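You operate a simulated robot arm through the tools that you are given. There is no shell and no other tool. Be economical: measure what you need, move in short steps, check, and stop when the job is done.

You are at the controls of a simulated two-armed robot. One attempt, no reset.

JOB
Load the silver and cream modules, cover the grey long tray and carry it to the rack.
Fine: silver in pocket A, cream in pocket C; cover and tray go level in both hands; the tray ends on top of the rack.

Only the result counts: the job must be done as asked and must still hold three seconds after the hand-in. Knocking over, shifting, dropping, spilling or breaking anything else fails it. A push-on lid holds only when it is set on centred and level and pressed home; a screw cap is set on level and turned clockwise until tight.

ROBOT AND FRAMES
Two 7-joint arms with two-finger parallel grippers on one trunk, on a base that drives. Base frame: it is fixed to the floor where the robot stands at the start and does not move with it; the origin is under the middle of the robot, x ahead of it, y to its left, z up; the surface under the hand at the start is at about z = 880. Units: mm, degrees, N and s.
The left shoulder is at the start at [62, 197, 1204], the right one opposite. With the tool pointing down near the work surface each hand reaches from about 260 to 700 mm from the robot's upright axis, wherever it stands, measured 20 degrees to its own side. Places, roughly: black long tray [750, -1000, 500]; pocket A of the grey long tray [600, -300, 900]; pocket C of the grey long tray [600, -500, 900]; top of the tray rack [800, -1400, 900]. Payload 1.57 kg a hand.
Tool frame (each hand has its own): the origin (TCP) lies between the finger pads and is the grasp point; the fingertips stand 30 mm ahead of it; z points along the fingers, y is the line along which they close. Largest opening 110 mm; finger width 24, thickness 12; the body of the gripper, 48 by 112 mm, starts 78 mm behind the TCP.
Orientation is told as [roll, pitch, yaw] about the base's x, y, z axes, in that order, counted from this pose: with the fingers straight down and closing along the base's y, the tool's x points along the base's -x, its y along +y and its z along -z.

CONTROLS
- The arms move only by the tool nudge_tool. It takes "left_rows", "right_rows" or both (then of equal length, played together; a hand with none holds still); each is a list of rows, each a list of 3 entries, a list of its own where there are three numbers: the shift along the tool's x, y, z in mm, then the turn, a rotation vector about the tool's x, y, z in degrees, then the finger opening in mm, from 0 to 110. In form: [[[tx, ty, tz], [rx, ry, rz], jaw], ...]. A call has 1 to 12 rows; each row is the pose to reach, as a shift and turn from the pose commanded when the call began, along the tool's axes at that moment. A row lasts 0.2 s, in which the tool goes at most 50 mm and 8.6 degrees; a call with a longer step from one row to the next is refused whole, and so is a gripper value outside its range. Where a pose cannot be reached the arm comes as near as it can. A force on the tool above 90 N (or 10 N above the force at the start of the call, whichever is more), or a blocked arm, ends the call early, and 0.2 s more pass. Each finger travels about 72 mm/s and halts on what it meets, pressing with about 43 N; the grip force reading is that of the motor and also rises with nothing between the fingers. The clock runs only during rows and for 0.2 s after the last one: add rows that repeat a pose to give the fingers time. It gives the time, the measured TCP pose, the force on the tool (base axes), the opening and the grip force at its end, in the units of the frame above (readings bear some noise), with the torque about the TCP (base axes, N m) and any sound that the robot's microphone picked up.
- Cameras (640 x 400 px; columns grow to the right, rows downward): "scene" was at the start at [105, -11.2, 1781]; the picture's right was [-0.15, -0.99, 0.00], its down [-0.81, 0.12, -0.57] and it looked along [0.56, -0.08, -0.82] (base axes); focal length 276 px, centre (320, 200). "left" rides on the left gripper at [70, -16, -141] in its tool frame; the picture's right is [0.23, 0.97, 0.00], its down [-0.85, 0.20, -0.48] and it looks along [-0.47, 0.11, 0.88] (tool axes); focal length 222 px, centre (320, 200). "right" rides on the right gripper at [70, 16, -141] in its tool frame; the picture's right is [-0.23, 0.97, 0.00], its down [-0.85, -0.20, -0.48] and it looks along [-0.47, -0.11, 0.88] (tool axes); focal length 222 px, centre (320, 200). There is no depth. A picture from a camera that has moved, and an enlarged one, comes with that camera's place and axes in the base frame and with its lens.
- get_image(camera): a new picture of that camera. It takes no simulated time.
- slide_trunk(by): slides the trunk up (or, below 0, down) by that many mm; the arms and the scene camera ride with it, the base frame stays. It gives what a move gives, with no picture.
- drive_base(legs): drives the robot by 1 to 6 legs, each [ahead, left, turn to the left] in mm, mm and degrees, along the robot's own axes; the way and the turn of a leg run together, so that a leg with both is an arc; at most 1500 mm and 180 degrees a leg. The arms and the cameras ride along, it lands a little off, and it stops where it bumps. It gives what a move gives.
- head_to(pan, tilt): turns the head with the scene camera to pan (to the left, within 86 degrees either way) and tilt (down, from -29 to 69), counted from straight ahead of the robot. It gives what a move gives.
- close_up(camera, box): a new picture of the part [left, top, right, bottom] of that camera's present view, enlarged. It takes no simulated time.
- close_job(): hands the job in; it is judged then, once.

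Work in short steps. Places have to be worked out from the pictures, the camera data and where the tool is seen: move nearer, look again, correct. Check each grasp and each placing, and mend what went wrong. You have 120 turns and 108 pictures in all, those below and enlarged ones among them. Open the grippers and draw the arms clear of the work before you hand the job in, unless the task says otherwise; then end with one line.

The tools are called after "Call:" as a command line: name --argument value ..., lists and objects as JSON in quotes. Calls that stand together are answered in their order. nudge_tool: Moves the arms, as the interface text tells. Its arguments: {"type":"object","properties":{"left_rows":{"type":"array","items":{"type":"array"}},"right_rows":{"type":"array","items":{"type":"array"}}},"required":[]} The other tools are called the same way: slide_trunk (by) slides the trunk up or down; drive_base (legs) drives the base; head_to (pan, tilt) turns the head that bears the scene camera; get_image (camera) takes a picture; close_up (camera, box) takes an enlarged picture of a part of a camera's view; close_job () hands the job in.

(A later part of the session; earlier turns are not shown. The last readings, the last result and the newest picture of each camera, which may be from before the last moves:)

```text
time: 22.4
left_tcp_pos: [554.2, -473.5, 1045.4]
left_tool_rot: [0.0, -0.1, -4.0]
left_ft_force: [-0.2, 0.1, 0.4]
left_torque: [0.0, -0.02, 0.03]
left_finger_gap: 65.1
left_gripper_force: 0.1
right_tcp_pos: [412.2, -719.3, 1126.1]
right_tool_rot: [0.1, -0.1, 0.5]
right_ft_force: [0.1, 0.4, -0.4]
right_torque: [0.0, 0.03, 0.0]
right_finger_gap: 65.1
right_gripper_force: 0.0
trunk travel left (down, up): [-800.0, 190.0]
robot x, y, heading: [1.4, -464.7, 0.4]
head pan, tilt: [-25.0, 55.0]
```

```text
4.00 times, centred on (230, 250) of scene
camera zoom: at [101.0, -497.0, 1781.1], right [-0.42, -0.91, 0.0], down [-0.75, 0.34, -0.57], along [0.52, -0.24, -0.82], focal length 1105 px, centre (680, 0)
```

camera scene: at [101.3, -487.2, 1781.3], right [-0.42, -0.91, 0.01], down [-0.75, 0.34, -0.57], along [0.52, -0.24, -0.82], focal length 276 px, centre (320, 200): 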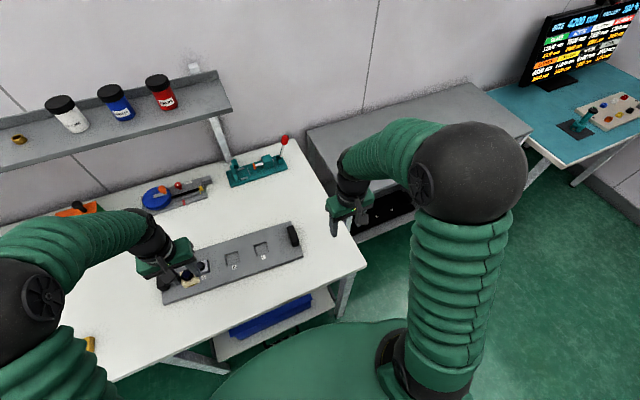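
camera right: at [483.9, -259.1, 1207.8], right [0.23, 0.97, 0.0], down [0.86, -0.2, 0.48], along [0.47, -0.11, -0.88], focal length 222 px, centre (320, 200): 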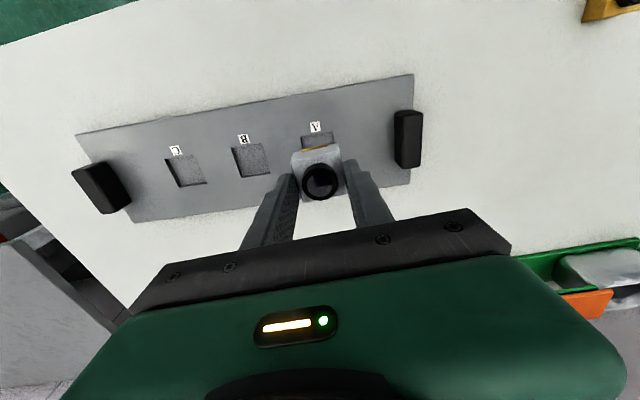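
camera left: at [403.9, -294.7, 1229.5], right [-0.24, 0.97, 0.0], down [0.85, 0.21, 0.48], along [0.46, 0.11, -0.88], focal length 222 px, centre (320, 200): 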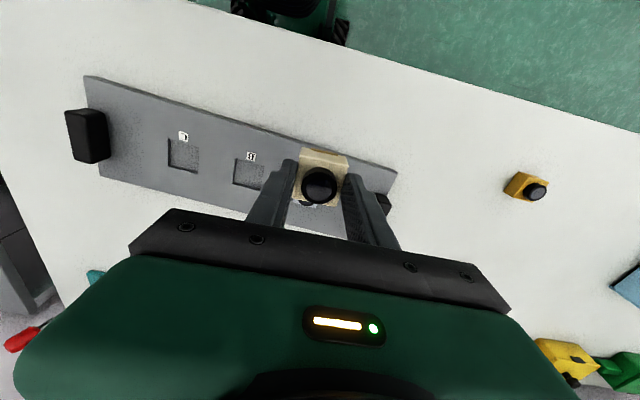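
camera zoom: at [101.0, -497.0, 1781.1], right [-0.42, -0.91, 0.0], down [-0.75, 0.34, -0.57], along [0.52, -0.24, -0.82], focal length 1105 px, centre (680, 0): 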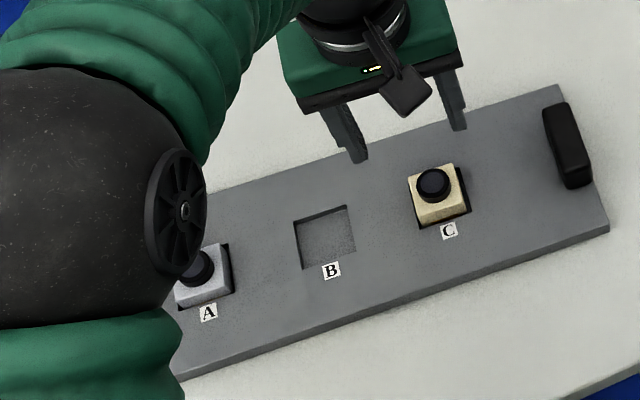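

Both modules are seated. Next, the cover: I raise the arms to a symmetric stance and drive left to it.

Call:
nudge_tool --left_rows '[[[20, 30, -20], [0, 0, -1], 80], [[40, 60, -40], [0, 0, -2], 80], [[60, 90, -60], [0, 0, -3], 80], [[80, 120, -80], [0, 0, -4], 80], [[100, 150, -80], [0, 0, -4], 80]]' --right_rows '[[[0, 20, 0], [0, 0, 0], 80], [[0, 40, 0], [0, 0, 0], 80], [[0, 60, 0], [0, 0, 0], 80], [[0, 80, 0], [0, 0, 0], 80], [[-20, 105, 0], [0, 0, 0], 80]]'

Call:
drive_base --legs '[[0, 1060, 0]]'

Call:
head_to --pan 0 --tilt 60

Call:
get_image --camera "scene"

Call:
get_image --camera "left"

Call:
get_image --camera "right"

```text
time: 23.6
left_tcp_pos: [467.4, -317.7, 1126.4]
left_tool_rot: [-0.1, 0.0, -0.1]
left_ft_force: [0.7, 0.1, 0.4]
left_torque: [0.0, 0.02, 0.0]
left_finger_gap: 79.9
left_gripper_force: 0.0
right_tcp_pos: [430.8, -610.3, 1126.9]
right_tool_rot: [-0.1, 0.0, 0.5]
right_ft_force: [-0.9, 0.1, -0.6]
right_torque: [0.0, -0.02, 0.0]
right_finger_gap: 80.2
right_gripper_force: 0.0
trunk travel left (down, up): [-800.0, 190.0]
robot x, y, heading: [3.9, -466.5, 0.5]
head pan, tilt: [-25.0, 55.0]
```

```text
time: 29.0
left_tcp_pos: [464.8, 710.6, 1127.3]
left_tool_rot: [0.1, 0.0, -0.4]
left_ft_force: [0.2, -0.3, -0.2]
left_torque: [0.02, 0.0, 0.02]
left_finger_gap: 79.9
left_gripper_force: 0.0
right_tcp_pos: [426.8, 420.0, 1127.2]
right_tool_rot: [0.2, -0.1, 0.0]
right_ft_force: [0.0, -0.7, 0.1]
right_torque: [0.03, -0.03, -0.01]
right_finger_gap: 79.9
right_gripper_force: 0.0
trunk travel left (down, up): [-800.0, 190.0]
robot x, y, heading: [-2.3, 572.0, -0.1]
head pan, tilt: [-25.0, 55.0]
```

```text
time: 29.9
left_tcp_pos: [463.6, 713.6, 1126.4]
left_tool_rot: [0.0, -0.2, -0.4]
left_ft_force: [-0.4, -0.4, -0.1]
left_torque: [0.01, -0.03, -0.02]
left_finger_gap: 79.9
left_gripper_force: 0.1
right_tcp_pos: [426.5, 421.9, 1127.3]
right_tool_rot: [0.0, -0.1, 0.0]
right_ft_force: [0.3, -0.4, 0.0]
right_torque: [-0.04, 0.01, 0.03]
right_finger_gap: 79.9
right_gripper_force: 0.1
trunk travel left (down, up): [-800.0, 190.0]
robot x, y, heading: [1.2, 575.9, -0.3]
head pan, tilt: [0.0, 60.0]
```

```text
68 pictures are left
camera scene: at [99.1, 570.9, 1775.1], right [0.0, -1.0, 0.0], down [-0.87, 0.0, -0.5], along [0.5, 0.0, -0.87], focal length 276 px, centre (320, 200)
```

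scene: 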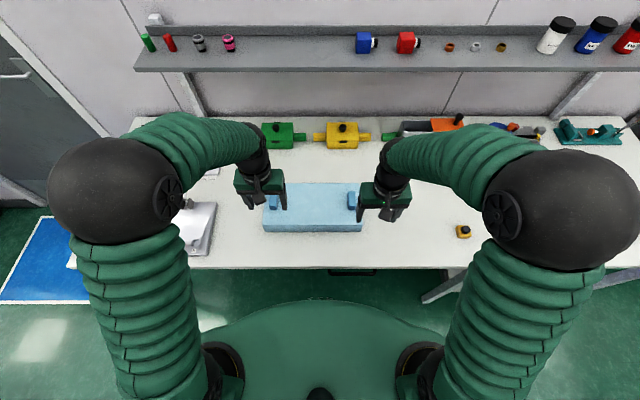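

```text
67 pictures are left
camera left: at [393.0, 698.1, 1267.2], right [-0.22, 0.98, 0.0], down [0.86, 0.19, 0.48], along [0.47, 0.1, -0.88], focal length 222 px, centre (320, 200)
```

left: 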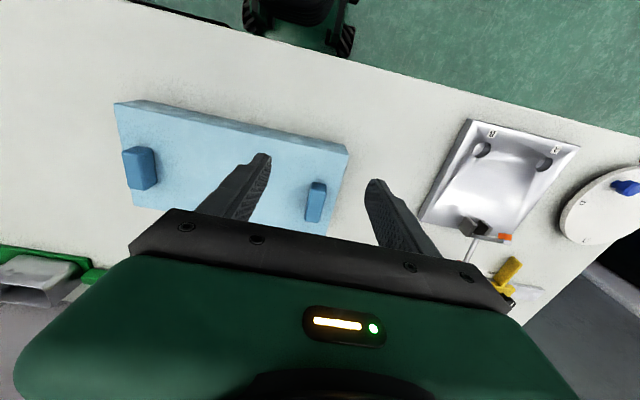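

```text
66 pictures are left
camera right: at [354.7, 435.9, 1267.8], right [0.23, 0.97, 0.0], down [0.85, -0.2, 0.48], along [0.47, -0.11, -0.88], focal length 222 px, centre (320, 200)
```

right: 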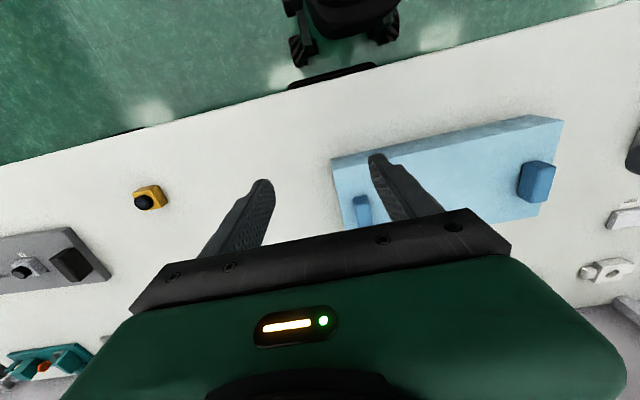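

Close-ups of the cover to measure handles and height.

Call:
close_up --camera "left" --box '[100, 80, 370, 248]'

Call:
close_up --camera "scene" --box '[240, 165, 390, 258]'

Call:
close_up --camera "right" --box '[320, 90, 580, 252]'

```text
2.37 times, centred on (235, 164) of left
camera zoom: at [393.0, 698.1, 1267.2], right [-0.22, 0.98, 0.0], down [0.86, 0.19, 0.48], along [0.47, 0.1, -0.88], focal length 526 px, centre (522, 285)
```

zoom: 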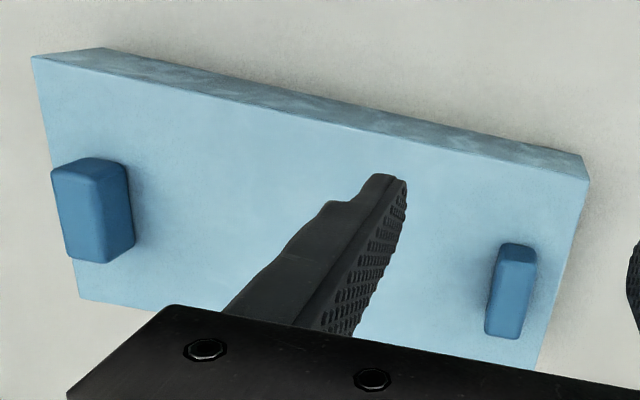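

```text
4.27 times, centred on (315, 212) of scene
camera zoom: at [99.1, 570.9, 1775.1], right [0.0, -1.0, 0.0], down [-0.87, 0.0, -0.5], along [0.5, 0.0, -0.87], focal length 1179 px, centre (341, 151)
```

zoom: 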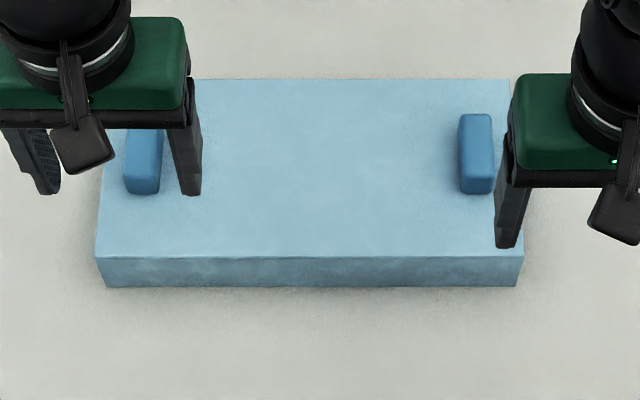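

```text
2.46 times, centred on (450, 171) of right
camera zoom: at [354.7, 435.9, 1267.8], right [0.23, 0.97, 0.0], down [0.85, -0.2, 0.48], along [0.47, -0.11, -0.88], focal length 547 px, centre (0, 271)
```

zoom: 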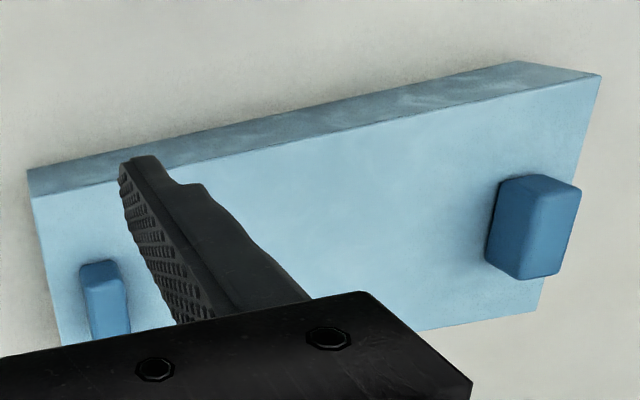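

Cover: centre ≈[570,595.5], ~338×165×58 mm, top z≈938; handles at y≈461.5 and 730, x≈571, ~22 wide, tops z≈962. I bring both hands above the handles.

Call:
nudge_tool --left_rows '[[[-27, 4, 10], [0, 0, 0], 70], [[-54, 8, 30], [0, 0, 0], 70], [[-81, 12, 60], [0, 0, 0], 60], [[-106, 16, 90], [0, 0, 0], 60], [[-106, 16, 116], [0, 0, 0], 60]]' --right_rows '[[[-36, 10, 10], [0, 0, 0], 70], [[-72, 20, 30], [0, 0, 0], 70], [[-108, 30, 60], [0, 0, 0], 60], [[-143, 40, 90], [0, 0, 0], 60], [[-143, 40, 117], [0, 0, 0], 60]]'

Call:
close_up --camera "left" --box '[160, 60, 480, 260]'

Call:
close_up --camera "right" --box '[160, 60, 480, 260]'

Call:
close_up --camera "scene" --box '[240, 165, 390, 258]'

```text
time: 31.1
left_tcp_pos: [570.6, 729.6, 1008.9]
left_tool_rot: [0.1, 0.0, -0.6]
left_ft_force: [0.3, -0.1, -0.3]
left_torque: [0.01, 0.02, -0.01]
left_finger_gap: 59.8
left_gripper_force: 0.0
right_tcp_pos: [570.6, 462.9, 1011.0]
right_tool_rot: [0.0, -0.1, 0.0]
right_ft_force: [-0.4, -0.4, 0.7]
right_torque: [0.0, 0.04, 0.02]
right_finger_gap: 60.0
right_gripper_force: 0.0
trunk travel left (down, up): [-800.0, 190.0]
robot x, y, heading: [1.3, 569.8, -0.0]
head pan, tilt: [0.0, 60.0]
```

```text
2.00 times, centred on (320, 160) of left
camera zoom: at [499.7, 713.7, 1149.1], right [-0.22, 0.98, 0.0], down [0.86, 0.19, 0.48], along [0.47, 0.1, -0.88], focal length 444 px, centre (320, 280)
```

zoom: 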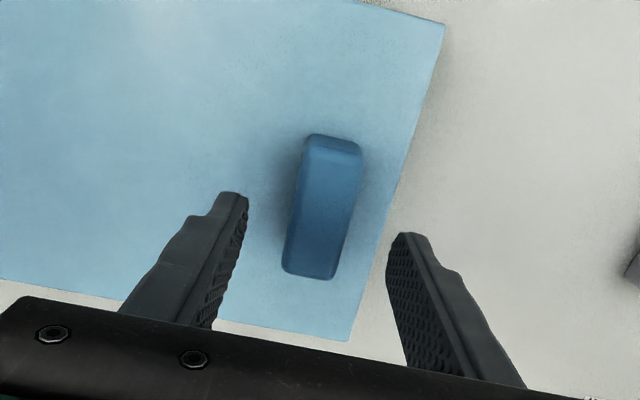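

```text
2.00 times, centred on (320, 160) of right
camera zoom: at [499.2, 476.4, 1151.7], right [0.23, 0.97, 0.0], down [0.85, -0.2, 0.48], along [0.47, -0.11, -0.88], focal length 444 px, centre (320, 280)
```

zoom: 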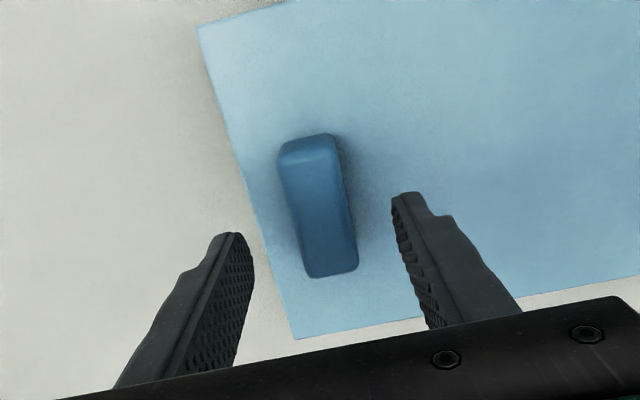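

```text
4.27 times, centred on (315, 212) of scene
camera zoom: at [103.5, 572.4, 1774.9], right [0.0, -1.0, 0.0], down [-0.87, 0.0, -0.5], along [0.5, 0.0, -0.87], focal length 1179 px, centre (341, 151)
```

zoom: 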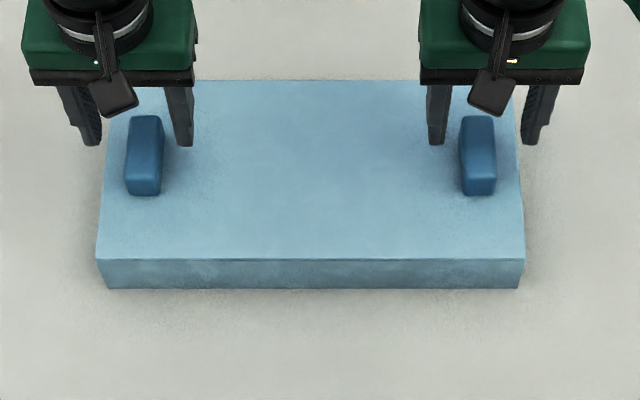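

Handles are centred within ~2 mm. I lower to TCP z≈972 and close on both handles.

Call:
nudge_tool --left_rows '[[[3, -1, 20], [0, 0, -0.6], 60], [[3, -1, 30], [0, 0, -0.6], 60], [[3, -1, 36], [0, 0, -0.6], 60], [[3, -1, 36], [0, 0, -0.6], 40], [[3, -1, 36], [0, 0, -0.6], 15], [[3, -1, 36], [0, 0, -0.6], 10], [[3, -1, 36], [0, 0, -0.6], 10]]' --right_rows '[[[3, -1.5, 20], [0, 0, 0], 60], [[3, -1.5, 31], [0, 0, 0], 60], [[3, -1.5, 38], [0, 0, 0], 60], [[3, -1.5, 38], [0, 0, 0], 40], [[3, -1.5, 38], [0, 0, 0], 15], [[3, -1.5, 38], [0, 0, 0], 10], [[3, -1.5, 38], [0, 0, 0], 10]]'

Call:
close_up --camera "scene" --box '[240, 165, 390, 258]'

```text
time: 32.6
left_tcp_pos: [566.6, 728.0, 975.1]
left_tool_rot: [-0.1, -0.1, 0.1]
left_ft_force: [-1.7, -0.5, 4.2]
left_torque: [0.08, 0.2, -0.15]
left_finger_gap: 25.8
left_gripper_force: 37.2
right_tcp_pos: [564.6, 462.3, 973.4]
right_tool_rot: [0.0, -0.2, 0.0]
right_ft_force: [0.0, 2.4, -0.2]
right_torque: [0.06, 0.11, -0.05]
right_finger_gap: 25.7
right_gripper_force: 36.9
trunk travel left (down, up): [-800.0, 190.0]
robot x, y, heading: [-0.6, 571.1, -0.2]
head pan, tilt: [0.0, 60.0]
```

```text
4.27 times, centred on (315, 212) of scene
camera zoom: at [99.9, 572.6, 1775.1], right [0.0, -1.0, 0.0], down [-0.87, 0.0, -0.5], along [0.5, 0.0, -0.87], focal length 1179 px, centre (341, 151)
```

zoom: 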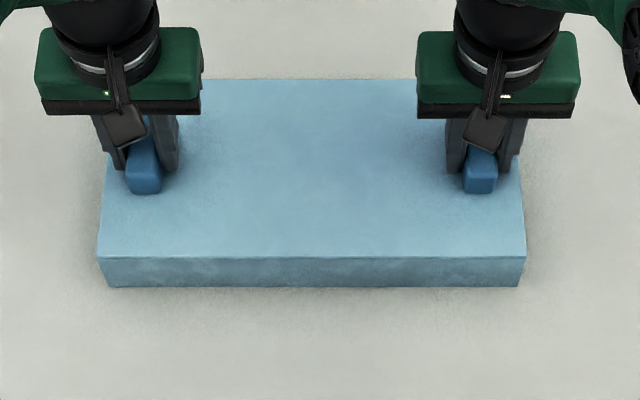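

Both gripped (~25.8 mm). Lift together 30 mm and check.

Call:
nudge_tool --left_rows '[[[0, 0, 0], [0, 0, 0], 10], [[0, 0, -10], [0, 0, 0], 10], [[0, 0, -20], [0, 0, 0], 10], [[0, 0, -30], [0, 0, 0], 10], [[0, 0, -30], [0, 0, 0], 10]]' --right_rows '[[[0, 0, 0], [0, 0, 0], 10], [[0, 0, -10], [0, 0, 0], 10], [[0, 0, -20], [0, 0, 0], 10], [[0, 0, -30], [0, 0, 0], 10], [[0, 0, -30], [0, 0, 0], 10]]'

Call:
get_image --camera "scene"

```text
time: 33.9
left_tcp_pos: [568.4, 727.4, 1004.3]
left_tool_rot: [0.0, -0.1, -0.1]
left_ft_force: [-1.1, -4.3, 1.8]
left_torque: [-0.5, -0.02, -0.12]
left_finger_gap: 25.4
left_gripper_force: 37.7
right_tcp_pos: [566.5, 460.8, 1003.5]
right_tool_rot: [0.0, -0.1, 0.0]
right_ft_force: [1.0, 5.6, -6.5]
right_torque: [-0.53, 0.05, -0.06]
right_finger_gap: 25.9
right_gripper_force: 37.1
trunk travel left (down, up): [-800.0, 190.0]
robot x, y, heading: [-3.0, 573.3, -0.1]
head pan, tilt: [0.0, 60.0]
```

```text
58 pictures are left
camera scene: at [103.0, 572.3, 1774.8], right [0.0, -1.0, 0.0], down [-0.87, 0.0, -0.5], along [0.5, 0.0, -0.87], focal length 276 px, centre (320, 200)
```

scene: 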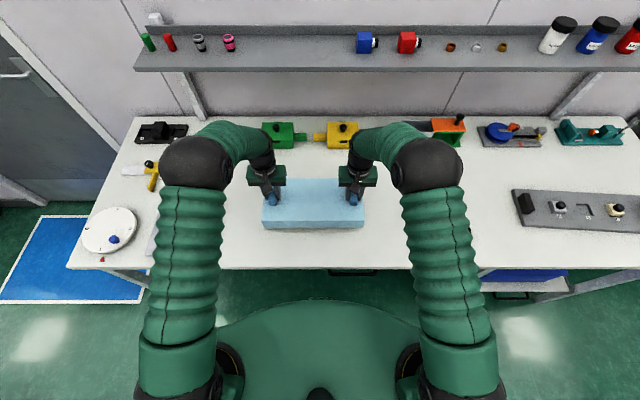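

Cover is up and level. I lift it another 90 mm and drive right toward the tray, with a −4° turn to match the tray's yaw.

Call:
nudge_tool --left_rows '[[[0, 0, -15], [0, 0, 0], 10], [[0, 0, -30], [0, 0, 0], 10], [[0, 0, -45], [0, 0, 0], 10], [[0, 0, -60], [0, 0, 0], 10], [[0, 0, -75], [0, 0, 0], 10], [[0, 0, -90], [0, 0, 0], 10]]' --right_rows '[[[0, 0, -15], [0, 0, 0], 10], [[0, 0, -30], [0, 0, 0], 10], [[0, 0, -45], [0, 0, 0], 10], [[0, 0, -60], [0, 0, 0], 10], [[0, 0, -75], [0, 0, 0], 10], [[0, 0, -90], [0, 0, 0], 10]]'

Call:
drive_base --legs '[[0, -950, 0], [0, 0, -4]]'

Call:
get_image --camera "scene"

```text
time: 35.2
left_tcp_pos: [567.4, 726.9, 1095.9]
left_tool_rot: [-0.1, -0.2, 0.0]
left_ft_force: [-1.5, -2.4, -6.9]
left_torque: [0.45, -0.47, -0.1]
left_finger_gap: 25.7
left_gripper_force: 37.2
right_tcp_pos: [564.5, 461.6, 1093.1]
right_tool_rot: [-0.1, -0.1, 0.0]
right_ft_force: [1.2, 3.8, 1.1]
right_torque: [0.58, 0.48, -0.06]
right_finger_gap: 25.7
right_gripper_force: 37.2
trunk travel left (down, up): [-800.0, 190.0]
robot x, y, heading: [-0.7, 575.4, 0.0]
head pan, tilt: [0.0, 60.0]
```

```text
time: 40.6
left_tcp_pos: [577.2, -254.0, 1095.3]
left_tool_rot: [0.1, -0.1, -3.8]
left_ft_force: [-1.8, -1.3, -4.4]
left_torque: [0.24, -0.17, -0.26]
left_finger_gap: 25.6
left_gripper_force: 37.1
right_tcp_pos: [555.3, -519.5, 1092.9]
right_tool_rot: [0.1, -0.1, -3.9]
right_ft_force: [1.7, 2.4, -1.3]
right_torque: [0.32, 0.13, -0.24]
right_finger_gap: 25.7
right_gripper_force: 36.8
trunk travel left (down, up): [-800.0, 190.0]
robot x, y, heading: [-3.1, -371.0, -3.8]
head pan, tilt: [0.0, 60.0]
```

```text
57 pictures are left
camera scene: at [101.2, -378.2, 1774.9], right [-0.07, -1.0, 0.0], down [-0.87, 0.06, -0.5], along [0.5, -0.03, -0.87], focal length 276 px, centre (320, 200)
```

scene: 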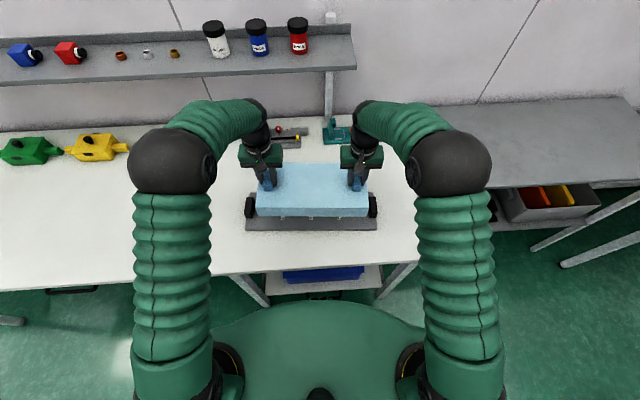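

Very near. I zoom to measure the cover–tray misalignment.

Call:
close_up --camera "scene" --box '[230, 155, 390, 255]'

Call:
close_up --camera "left" --box '[100, 0, 640, 250]'

Call:
close_up --camera "right" --box '[0, 0, 540, 250]'

```text
4.00 times, centred on (310, 205) of scene
camera zoom: at [101.2, -378.2, 1774.9], right [-0.07, -1.0, 0.0], down [-0.87, 0.06, -0.5], along [0.5, -0.03, -0.87], focal length 1105 px, centre (360, 180)
```

zoom: 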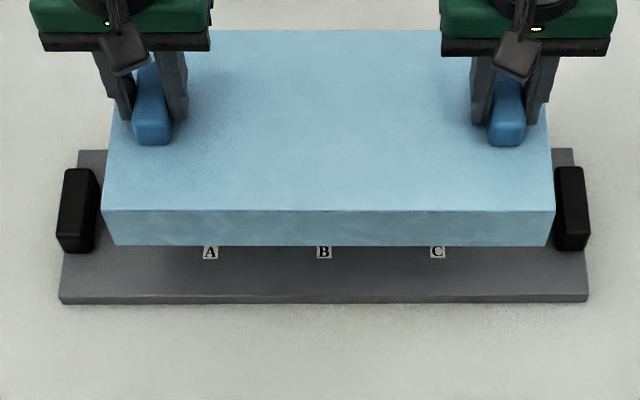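

```text
1.19 times, centred on (370, 125) of left
camera zoom: at [505.5, -265.3, 1236.1], right [-0.16, 0.99, 0.0], down [0.87, 0.14, 0.48], along [0.47, 0.08, -0.88], focal length 263 px, centre (261, 289)
```

zoom: 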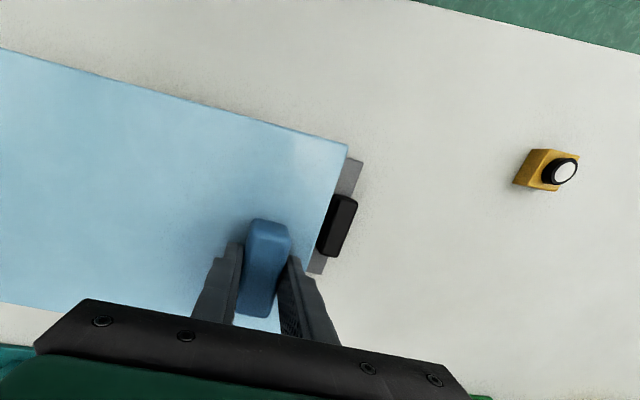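

```text
1.19 times, centred on (270, 125) of right
camera zoom: at [487.0, -500.2, 1232.7], right [0.29, 0.96, 0.0], down [0.84, -0.26, 0.48], along [0.46, -0.14, -0.88], focal length 263 px, centre (379, 289)
```

zoom: 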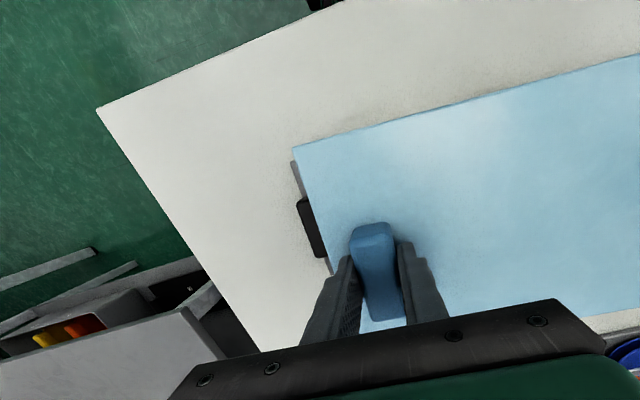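

In the robot's view the cover must go ~7.6 mm left and ~9 mm back, +0.4° yaw. I correct and lower 55 mm, then re-measure.

Call:
nudge_tool --left_rows '[[[5, 4, 0], [0, 0, -0.2], 10], [[9.9, 7.6, 0], [0, 0, -0.4], 10], [[9.9, 7.6, 15], [0, 0, -0.4], 10], [[9.9, 7.6, 30], [0, 0, -0.4], 10], [[9.9, 7.6, 45], [0, 0, -0.4], 10], [[9.9, 7.6, 55], [0, 0, -0.4], 10], [[9.9, 7.6, 55], [0, 0, -0.4], 10]]' --right_rows '[[[4, 4, 0], [0, 0, -0.2], 10], [[8.1, 7.6, 0], [0, 0, -0.4], 10], [[8.1, 7.6, 15], [0, 0, -0.4], 10], [[8.1, 7.6, 30], [0, 0, -0.4], 10], [[8.1, 7.6, 45], [0, 0, -0.4], 10], [[8.1, 7.6, 55], [0, 0, -0.4], 10], [[8.1, 7.6, 55], [0, 0, -0.4], 10]]'

Call:
close_up --camera "scene" --box '[230, 155, 390, 255]'

```text
time: 42.2
left_tcp_pos: [565.7, -243.2, 1041.6]
left_tool_rot: [0.0, -0.1, -3.5]
left_ft_force: [-1.6, 1.4, -6.8]
left_torque: [0.52, 0.66, -0.24]
left_finger_gap: 25.8
left_gripper_force: 36.8
right_tcp_pos: [546.7, -508.6, 1037.0]
right_tool_rot: [-0.1, -0.3, -3.6]
right_ft_force: [1.3, -3.1, 2.0]
right_torque: [0.59, -0.76, -0.14]
right_finger_gap: 25.9
right_gripper_force: 36.3
trunk travel left (down, up): [-800.0, 190.0]
robot x, y, heading: [-2.8, -364.7, -3.9]
head pan, tilt: [0.0, 60.0]
```

```text
4.00 times, centred on (310, 205) of scene
camera zoom: at [101.8, -374.8, 1774.9], right [-0.07, -1.0, 0.0], down [-0.87, 0.06, -0.5], along [0.5, -0.03, -0.87], focal length 1105 px, centre (360, 180)
```

zoom: 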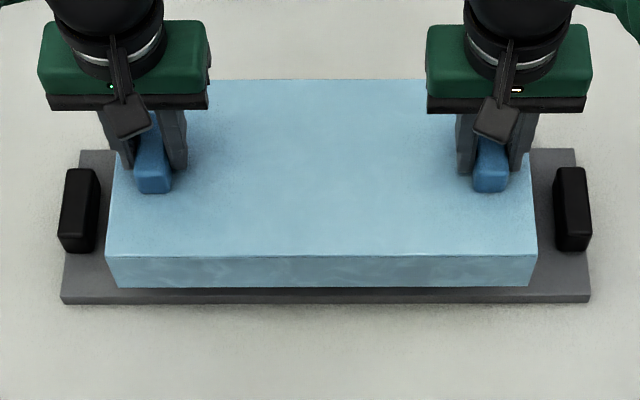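

Lateral is centred within ~1 mm; it needs ~2 mm forward. I apply it and lower slowly to near the tray top.

Call:
nudge_tool --left_rows '[[[-2, 0, 0], [0, 0, 0], 10], [[-2, 0, 12], [0, 0, 0], 10], [[-2, 0, 24], [0, 0, 0], 10], [[-2, 0, 32], [0, 0, 0], 10], [[-2, 0, 38], [0, 0, 0], 10], [[-2, 0, 38], [0, 0, 0], 10]]' --right_rows '[[[-2, 0, 0], [0, 0, 0], 10], [[-2, 0, 12], [0, 0, 0], 10], [[-2, 0, 24], [0, 0, 0], 10], [[-2, 0, 32], [0, 0, 0], 10], [[-2, 0, 38], [0, 0, 0], 10], [[-2, 0, 38], [0, 0, 0], 10]]'

Call:
close_up --camera "scene" --box '[230, 155, 390, 255]'

```text
time: 43.6
left_tcp_pos: [568.0, -243.8, 1003.0]
left_tool_rot: [0.0, -0.1, -3.5]
left_ft_force: [-0.7, 8.6, -8.4]
left_torque: [0.66, -0.08, -0.36]
left_finger_gap: 25.7
left_gripper_force: 36.7
right_tcp_pos: [549.5, -507.7, 1000.3]
right_tool_rot: [-0.2, -0.3, -3.6]
right_ft_force: [1.1, -9.6, 3.3]
right_torque: [0.61, -0.03, -0.18]
right_finger_gap: 25.5
right_gripper_force: 37.2
trunk travel left (down, up): [-800.0, 190.0]
robot x, y, heading: [-1.2, -365.9, -3.7]
head pan, tilt: [0.0, 60.0]
```

```text
4.00 times, centred on (310, 205) of scene
camera zoom: at [101.9, -373.9, 1774.9], right [-0.07, -1.0, 0.0], down [-0.87, 0.06, -0.5], along [0.5, -0.04, -0.87], focal length 1105 px, centre (360, 180)
```

zoom: 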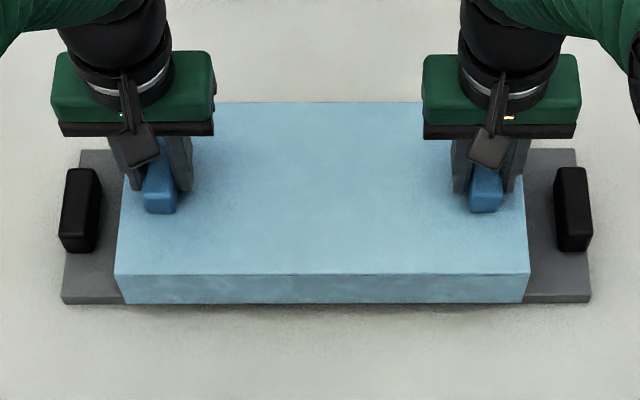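

Well centred (overhang ≈9 mm each side). Lower gently until contact.

Call:
nudge_tool --left_rows '[[[0, 0, 2], [0, 0, 0], 10], [[0, 0, 4], [0, 0, 0], 10], [[0, 0, 6], [0, 0, 0], 10], [[0, 0, 8], [0, 0, 0], 10], [[0, 0, 8], [0, 0, 0], 10]]' --right_rows '[[[0, 0, 2], [0, 0, 0], 10], [[0, 0, 4], [0, 0, 0], 10], [[0, 0, 6], [0, 0, 0], 10], [[0, 0, 8], [0, 0, 0], 10], [[0, 0, 8], [0, 0, 0], 10]]'

Call:
close_up --camera "scene" --box '[230, 155, 390, 255]'

```text
time: 44.8
left_tcp_pos: [568.7, -243.0, 995.9]
left_tool_rot: [0.1, -0.2, -3.5]
left_ft_force: [-1.0, 12.9, -5.3]
left_torque: [0.45, -0.21, -0.37]
left_finger_gap: 25.8
left_gripper_force: 37.2
right_tcp_pos: [549.6, -508.3, 991.2]
right_tool_rot: [-0.1, -0.2, -3.6]
right_ft_force: [1.0, -11.9, 1.3]
right_torque: [0.29, 0.13, -0.25]
right_finger_gap: 25.8
right_gripper_force: 37.2
trunk travel left (down, up): [-800.0, 190.0]
robot x, y, heading: [-5.6, -366.5, -4.0]
head pan, tilt: [0.0, 60.0]
```

```text
4.00 times, centred on (310, 205) of scene
camera zoom: at [102.0, -373.9, 1774.9], right [-0.07, -1.0, 0.0], down [-0.87, 0.06, -0.5], along [0.5, -0.04, -0.87], focal length 1105 px, centre (360, 180)
```

zoom: 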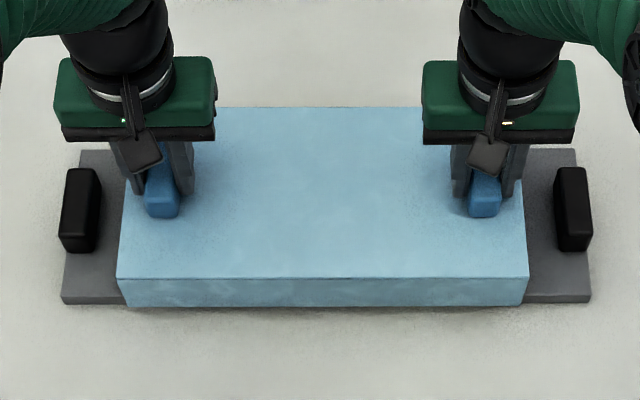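

No contact yet (cover skirt passes outside the tray edge). Continue down gently.

Call:
nudge_tool --left_rows '[[[0, 0, 2], [0, 0, 0], 10], [[0, 0, 4], [0, 0, 0], 10], [[0, 0, 6], [0, 0, 0], 10], [[0, 0, 8], [0, 0, 0], 10], [[0, 0, 8], [0, 0, 0], 10]]' --right_rows '[[[0, 0, 2], [0, 0, 0], 10], [[0, 0, 4], [0, 0, 0], 10], [[0, 0, 6], [0, 0, 0], 10], [[0, 0, 8], [0, 0, 0], 10], [[0, 0, 8], [0, 0, 0], 10]]'

Call:
close_up --camera "scene" --box '[230, 155, 390, 255]'

```text
time: 46.0
left_tcp_pos: [567.3, -243.0, 986.8]
left_tool_rot: [-0.1, -0.2, -3.5]
left_ft_force: [-2.5, 6.3, -1.2]
left_torque: [-0.09, 0.11, -0.29]
left_finger_gap: 25.6
left_gripper_force: 36.8
right_tcp_pos: [549.1, -507.5, 984.8]
right_tool_rot: [0.0, -0.2, -3.7]
right_ft_force: [1.4, -6.2, -4.2]
right_torque: [-0.34, -0.07, -0.24]
right_finger_gap: 25.8
right_gripper_force: 36.9
trunk travel left (down, up): [-800.0, 190.0]
robot x, y, heading: [-7.1, -369.5, -4.1]
head pan, tilt: [0.0, 60.0]
```

```text
4.00 times, centred on (310, 205) of scene
camera zoom: at [101.9, -373.9, 1774.9], right [-0.07, -1.0, 0.0], down [-0.87, 0.06, -0.5], along [0.5, -0.04, -0.87], focal length 1105 px, centre (360, 180)
```

zoom: 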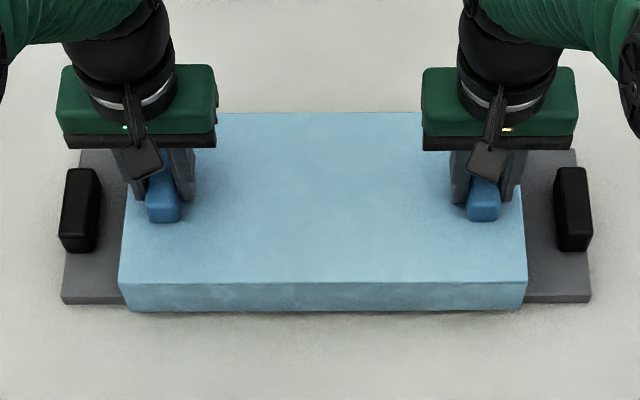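

Still free. Continue down in small steps.

Call:
nudge_tool --left_rows '[[[0, 0, 2], [0, 0, 0], 10], [[0, 0, 4], [0, 0, 0], 10], [[0, 0, 6], [0, 0, 0], 10], [[0, 0, 7], [0, 0, 0], 10], [[0, 0, 7], [0, 0, 0], 10]]' --right_rows '[[[0, 0, 2], [0, 0, 0], 10], [[0, 0, 4], [0, 0, 0], 10], [[0, 0, 6], [0, 0, 0], 10], [[0, 0, 7], [0, 0, 0], 10], [[0, 0, 7], [0, 0, 0], 10]]'

Call:
close_up --camera "scene" --box '[230, 155, 390, 255]'

```text
time: 47.2
left_tcp_pos: [568.2, -242.5, 984.2]
left_tool_rot: [0.0, -0.7, -3.5]
left_ft_force: [6.7, 11.9, 30.3]
left_torque: [0.34, -0.15, -0.24]
left_finger_gap: 25.5
left_gripper_force: 36.5
right_tcp_pos: [549.0, -507.1, 981.1]
right_tool_rot: [0.0, -0.7, -3.5]
right_ft_force: [12.3, -9.4, 28.2]
right_torque: [0.01, -0.25, -0.17]
right_finger_gap: 26.1
right_gripper_force: 37.1
trunk travel left (down, up): [-800.0, 190.0]
robot x, y, heading: [-1.3, -365.1, -4.0]
head pan, tilt: [0.0, 60.0]
```

```text
4.00 times, centred on (310, 205) of scene
camera zoom: at [93.2, -372.8, 1776.2], right [-0.07, -1.0, 0.0], down [-0.86, 0.06, -0.5], along [0.5, -0.04, -0.87], focal length 1105 px, centre (360, 180)
```

zoom: 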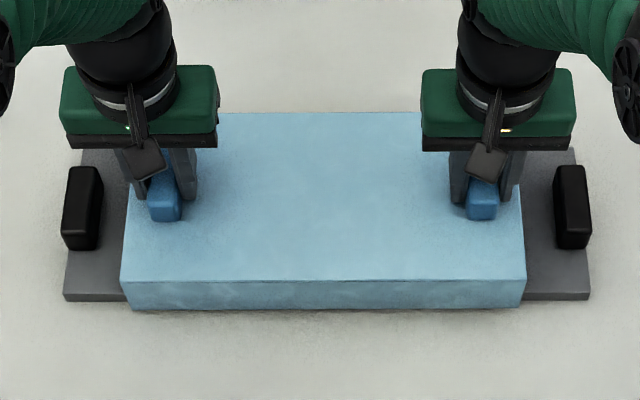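

Contact on both sides (~29 N each), level. Now press home harder, evenly.

Call:
nudge_tool --left_rows '[[[0, 0, 2], [0, 0, 0], 10], [[0, 0, 4], [0, 0, 0], 10], [[0, 0, 6], [0, 0, 0], 10], [[0, 0, 6], [0, 0, 0], 10]]' --right_rows '[[[0, 0, 2], [0, 0, 0], 10], [[0, 0, 4], [0, 0, 0], 10], [[0, 0, 6], [0, 0, 0], 10], [[0, 0, 6], [0, 0, 0], 10]]'

Call:
close_up --camera "scene" --box '[230, 155, 390, 255]'

```text
time: 48.2
left_tcp_pos: [563.9, -242.8, 981.2]
left_tool_rot: [-0.1, -1.0, -3.5]
left_ft_force: [24.7, 9.7, 23.7]
left_torque: [0.69, 0.31, -0.47]
left_finger_gap: 25.5
left_gripper_force: 36.8
right_tcp_pos: [547.6, -508.7, 981.1]
right_tool_rot: [-0.1, -1.1, -3.7]
right_ft_force: [1.8, -12.6, 73.1]
right_torque: [-0.21, 1.96, -0.04]
right_finger_gap: 25.8
right_gripper_force: 36.5
trunk travel left (down, up): [-800.0, 190.0]
robot x, y, heading: [-1.9, -367.5, -4.3]
head pan, tilt: [0.0, 60.0]
```

```text
4.00 times, centred on (310, 205) of scene
camera zoom: at [87.8, -372.3, 1776.6], right [-0.07, -1.0, 0.0], down [-0.86, 0.06, -0.5], along [0.5, -0.04, -0.86], focal length 1105 px, centre (360, 180)
```

zoom: 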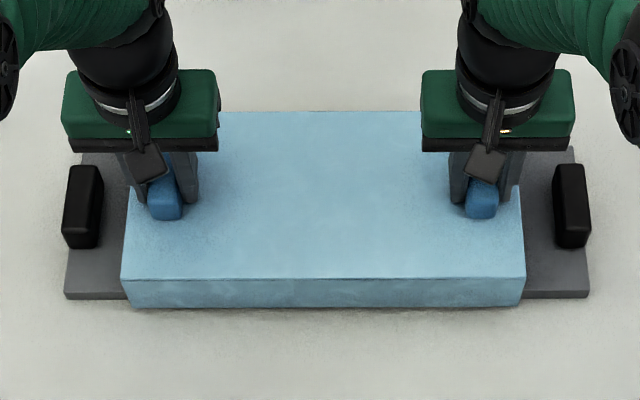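

It's fully down. I relieve the load, then open the hands and rise.

Call:
nudge_tool --left_rows '[[[0, 0, -3], [0, 0, 0], 10], [[0, 0, -6], [0, 0, 0], 10], [[0, 0, -9], [0, 0, 0], 10], [[0, 0, -9], [0, 0, 0], 10]]' --right_rows '[[[0, 0, -3], [0, 0, 0], 10], [[0, 0, -6], [0, 0, 0], 10], [[0, 0, -9], [0, 0, 0], 10], [[0, 0, -9], [0, 0, 0], 10]]'

```text
time: 49.2
left_tcp_pos: [564.1, -241.9, 980.5]
left_tool_rot: [0.0, 0.1, -3.5]
left_ft_force: [1.9, 9.8, -16.2]
left_torque: [1.02, -0.67, -0.16]
left_finger_gap: 25.7
left_gripper_force: 36.8
right_tcp_pos: [547.2, -508.5, 981.5]
right_tool_rot: [0.0, -0.3, -3.6]
right_ft_force: [0.3, -12.4, 27.4]
right_torque: [1.76, 0.28, 0.33]
right_finger_gap: 25.7
right_gripper_force: 36.6
trunk travel left (down, up): [-800.0, 190.0]
robot x, y, heading: [-3.5, -367.9, -3.9]
head pan, tilt: [0.0, 60.0]
```

Left is pulling slightly up, right still pressing; I balance, then open and rise.

Call:
nudge_tool --left_rows '[[[0, 0, 2], [0, 0, 0], 10], [[0, 0, 2], [0, 0, 0], 30], [[0, 0, 2], [0, 0, 0], 45], [[0, 0, 2], [0, 0, 0], 45], [[0, 0, -25], [0, 0, 0], 45], [[0, 0, -65], [0, 0, 0], 45], [[0, 0, -105], [0, 0, 0], 45]]' --right_rows '[[[0, 0, -3], [0, 0, 0], 10], [[0, 0, -3], [0, 0, 0], 30], [[0, 0, -3], [0, 0, 0], 45], [[0, 0, -3], [0, 0, 0], 45], [[0, 0, -28], [0, 0, 0], 45], [[0, 0, -65], [0, 0, 0], 45], [[0, 0, -105], [0, 0, 0], 45]]'

Call:
close_up --camera "scene" --box '[230, 155, 390, 255]'

Call:
get_image --camera "left"

Call:
get_image --camera "right"

```text
time: 50.8
left_tcp_pos: [565.6, -242.0, 1089.8]
left_tool_rot: [-0.1, -0.3, -3.5]
left_ft_force: [0.1, 0.3, 0.5]
left_torque: [0.0, 0.01, -0.02]
left_finger_gap: 45.0
left_gripper_force: 0.1
right_tcp_pos: [545.0, -506.4, 1087.8]
right_tool_rot: [-0.1, -0.3, -3.7]
right_ft_force: [-0.5, 0.7, 0.3]
right_torque: [0.01, 0.01, 0.01]
right_finger_gap: 44.8
right_gripper_force: 0.1
trunk travel left (down, up): [-800.0, 190.0]
robot x, y, heading: [-4.8, -364.4, -3.9]
head pan, tilt: [0.0, 60.0]
```

```text
4.00 times, centred on (310, 205) of scene
camera zoom: at [97.6, -373.8, 1775.0], right [-0.07, -1.0, 0.0], down [-0.86, 0.06, -0.5], along [0.5, -0.04, -0.87], focal length 1105 px, centre (360, 180)
```

zoom: 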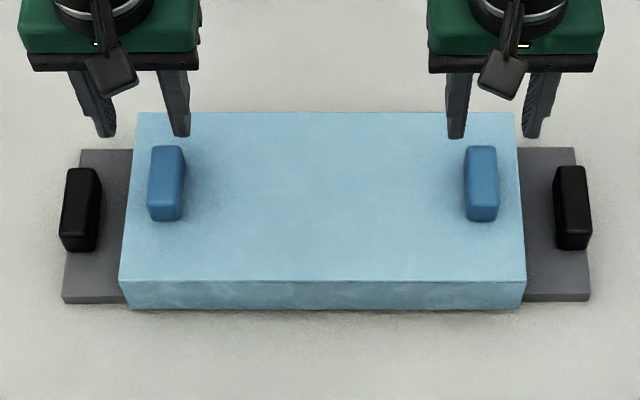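

```text
46 pictures are left
camera left: at [492.8, -254.0, 1229.5], right [-0.17, 0.99, 0.0], down [0.86, 0.15, 0.48], along [0.48, 0.08, -0.88], focal length 222 px, centre (320, 200)
```

left: 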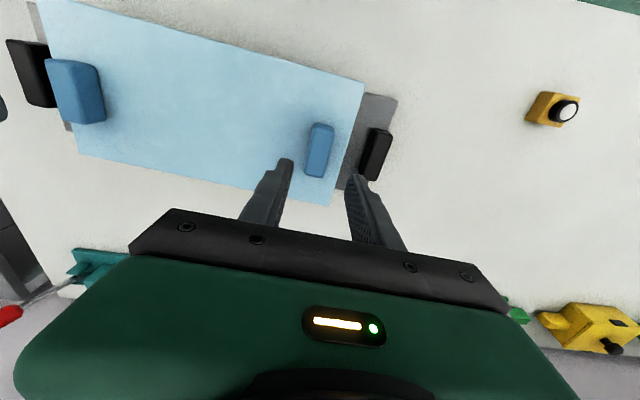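

```text
45 pictures are left
camera right: at [475.5, -488.4, 1228.5], right [0.29, 0.96, 0.0], down [0.84, -0.25, 0.48], along [0.46, -0.14, -0.88], focal length 222 px, centre (320, 200)
```

right: 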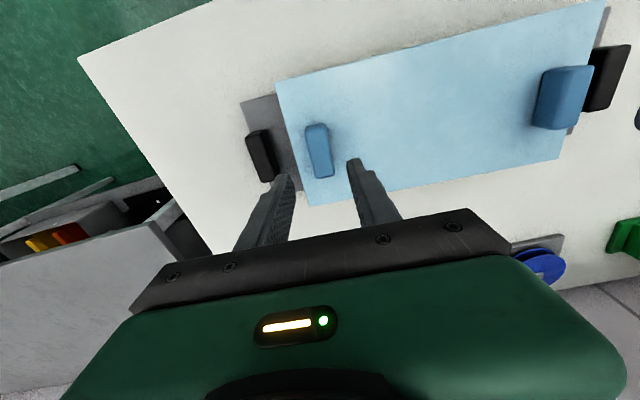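

Cover sits level and centred. Now measure the black tray handles with the wrist cameras.

Call:
close_up --camera "left" --box '[300, 70, 460, 170]'

Call:
close_up --camera "right" --box '[190, 70, 350, 170]'

```text
4.00 times, centred on (380, 120) of left
camera zoom: at [492.8, -254.0, 1229.5], right [-0.17, 0.99, 0.0], down [0.86, 0.15, 0.48], along [0.48, 0.08, -0.88], focal length 888 px, centre (80, 520)
```

zoom: 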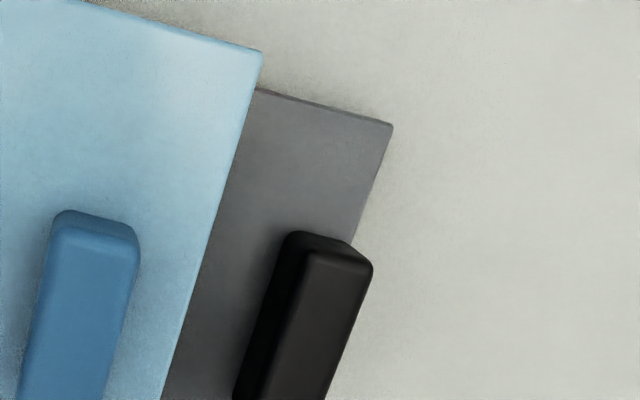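

```text
4.00 times, centred on (270, 120) of right
camera zoom: at [475.5, -488.4, 1228.5], right [0.29, 0.96, 0.0], down [0.84, -0.25, 0.48], along [0.46, -0.14, -0.88], focal length 888 px, centre (520, 520)
```

zoom: 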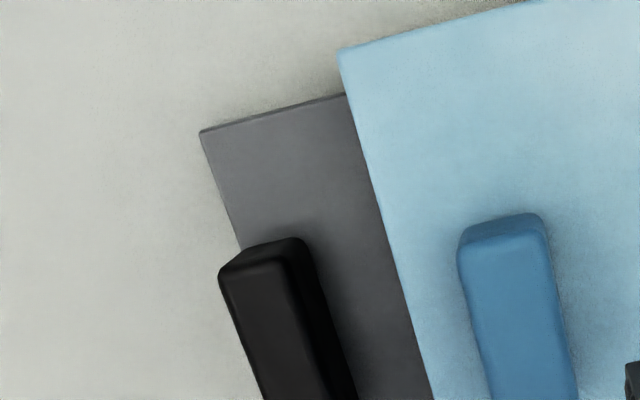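

Tray handles: A at ≈[578,−162.5], C at ≈[546.5,−593.7], tops z≈935, ~36 mm gap to the cover. Move hands above them (opening 50).

Call:
nudge_tool --left_rows '[[[-2, 27, 0], [0, 0, 0], 50], [[-5, 54, 0], [0, 0, 0.3], 50], [[-7.5, 80, 0], [0, 0, 0.5], 50], [[-7.5, 80, 40], [0, 0, 0.5], 50], [[-7.5, 80, 80], [0, 0, 0.5], 50], [[-7.5, 80, 100], [0, 0, 0.5], 50]]' --right_rows '[[[-2, -29, 0], [0, 0, 0], 50], [[-5, -58, 0], [0, 0, 0.3], 50], [[-7, -87, 0], [0, 0, 0.5], 50], [[-7, -87, 40], [0, 0, 0.5], 50], [[-7, -87, 80], [0, 0, 0.5], 50], [[-7, -87, 98], [0, 0, 0.5], 50]]'

Call:
close_up --camera "left" --box '[160, 60, 480, 260]'

Call:
close_up --camera "right" --box '[160, 60, 480, 260]'

Call:
close_up --camera "scene" --box '[230, 155, 390, 255]'

```text
time: 52.2
left_tcp_pos: [582.2, -163.5, 989.0]
left_tool_rot: [-0.2, -0.2, -4.0]
left_ft_force: [0.1, -0.3, 0.3]
left_torque: [0.0, 0.01, -0.03]
left_finger_gap: 50.1
left_gripper_force: 0.0
right_tcp_pos: [551.5, -594.4, 988.8]
right_tool_rot: [-0.1, -0.3, -4.1]
right_ft_force: [0.0, 0.4, 0.2]
right_torque: [-0.03, 0.02, 0.04]
right_finger_gap: 49.9
right_gripper_force: 0.0
trunk travel left (down, up): [-800.0, 190.0]
robot x, y, heading: [-4.8, -366.9, -4.1]
head pan, tilt: [0.0, 60.0]
```

```text
2.00 times, centred on (320, 160) of left
camera zoom: at [508.4, -174.5, 1129.0], right [-0.16, 0.99, 0.0], down [0.86, 0.14, 0.48], along [0.48, 0.07, -0.88], focal length 444 px, centre (320, 280)
```

zoom: 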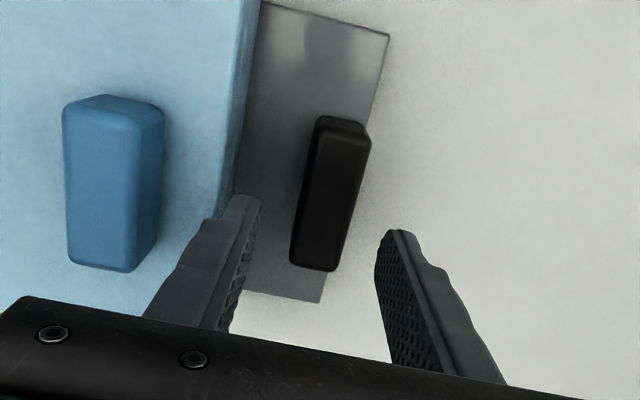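

```text
2.00 times, centred on (320, 160) of right
camera zoom: at [480.7, -574.1, 1127.7], right [0.3, 0.96, 0.0], down [0.84, -0.26, 0.48], along [0.46, -0.14, -0.88], focal length 444 px, centre (320, 280)
```

zoom: 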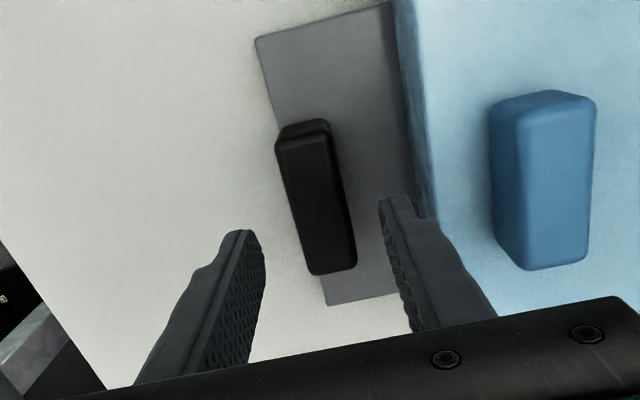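

```text
4.00 times, centred on (310, 205) of scene
camera zoom: at [101.0, -373.5, 1775.0], right [-0.07, -1.0, 0.0], down [-0.87, 0.06, -0.5], along [0.5, -0.04, -0.87], focal length 1105 px, centre (360, 180)
```

zoom: 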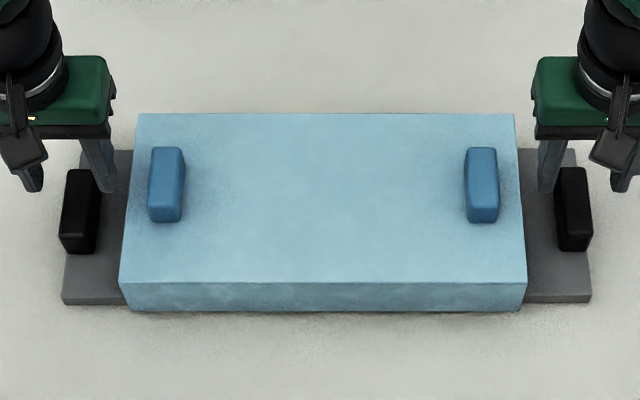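

Small corrections (−5 mm x); lower to TCP z≈937 and close on the tray handles.

Call:
nudge_tool --left_rows '[[[5, 1.2, 10], [0, 0, 0], 50], [[5, 1.2, 25], [0, 0, 0], 50], [[5, 1.2, 40], [0, 0, 0], 50], [[5, 1.2, 52], [0, 0, 0], 50], [[5, 1.2, 52], [0, 0, 0], 30], [[5, 1.2, 52], [0, 0, 0], 10], [[5, 1.2, 52], [0, 0, 0], 5], [[5, 1.2, 52], [0, 0, 0], 5]]' --right_rows '[[[5.5, 0, 10], [0, 0, 0], 50], [[5.5, 0, 25], [0, 0, 0], 50], [[5.5, 0, 40], [0, 0, 0], 50], [[5.5, 0, 52], [0, 0, 0], 50], [[5.5, 0, 52], [0, 0, 0], 30], [[5.5, 0, 52], [0, 0, 0], 10], [[5.5, 0, 52], [0, 0, 0], 5], [[5.5, 0, 52], [0, 0, 0], 5]]'

Call:
close_up --camera "scene" --box '[230, 155, 390, 255]'

```text
time: 54.0
left_tcp_pos: [575.8, -160.1, 935.9]
left_tool_rot: [0.0, -0.1, -3.9]
left_ft_force: [-0.6, 2.8, 1.8]
left_torque: [0.41, -0.17, 0.53]
left_finger_gap: 25.8
left_gripper_force: 37.3
right_tcp_pos: [545.5, -594.4, 933.8]
right_tool_rot: [-0.1, -0.2, -4.0]
right_ft_force: [-0.7, 3.9, -0.1]
right_torque: [0.23, -1.2, 0.52]
right_finger_gap: 25.8
right_gripper_force: 36.7
trunk travel left (down, up): [-800.0, 190.0]
robot x, y, heading: [-4.0, -370.8, -3.8]
head pan, tilt: [0.0, 60.0]
```

```text
4.00 times, centred on (310, 205) of scene
camera zoom: at [101.7, -372.4, 1774.8], right [-0.07, -1.0, 0.0], down [-0.87, 0.06, -0.5], along [0.5, -0.04, -0.87], focal length 1105 px, centre (360, 180)
```

zoom: 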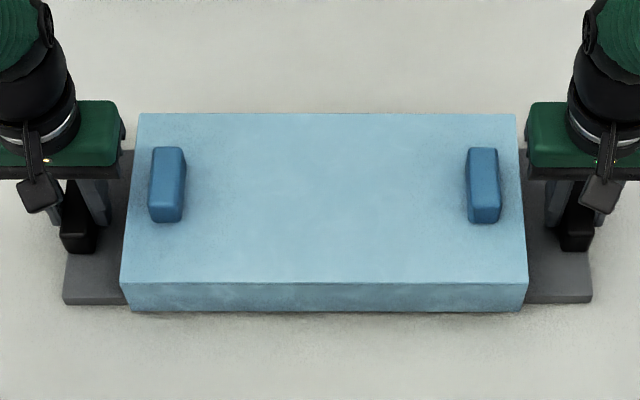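

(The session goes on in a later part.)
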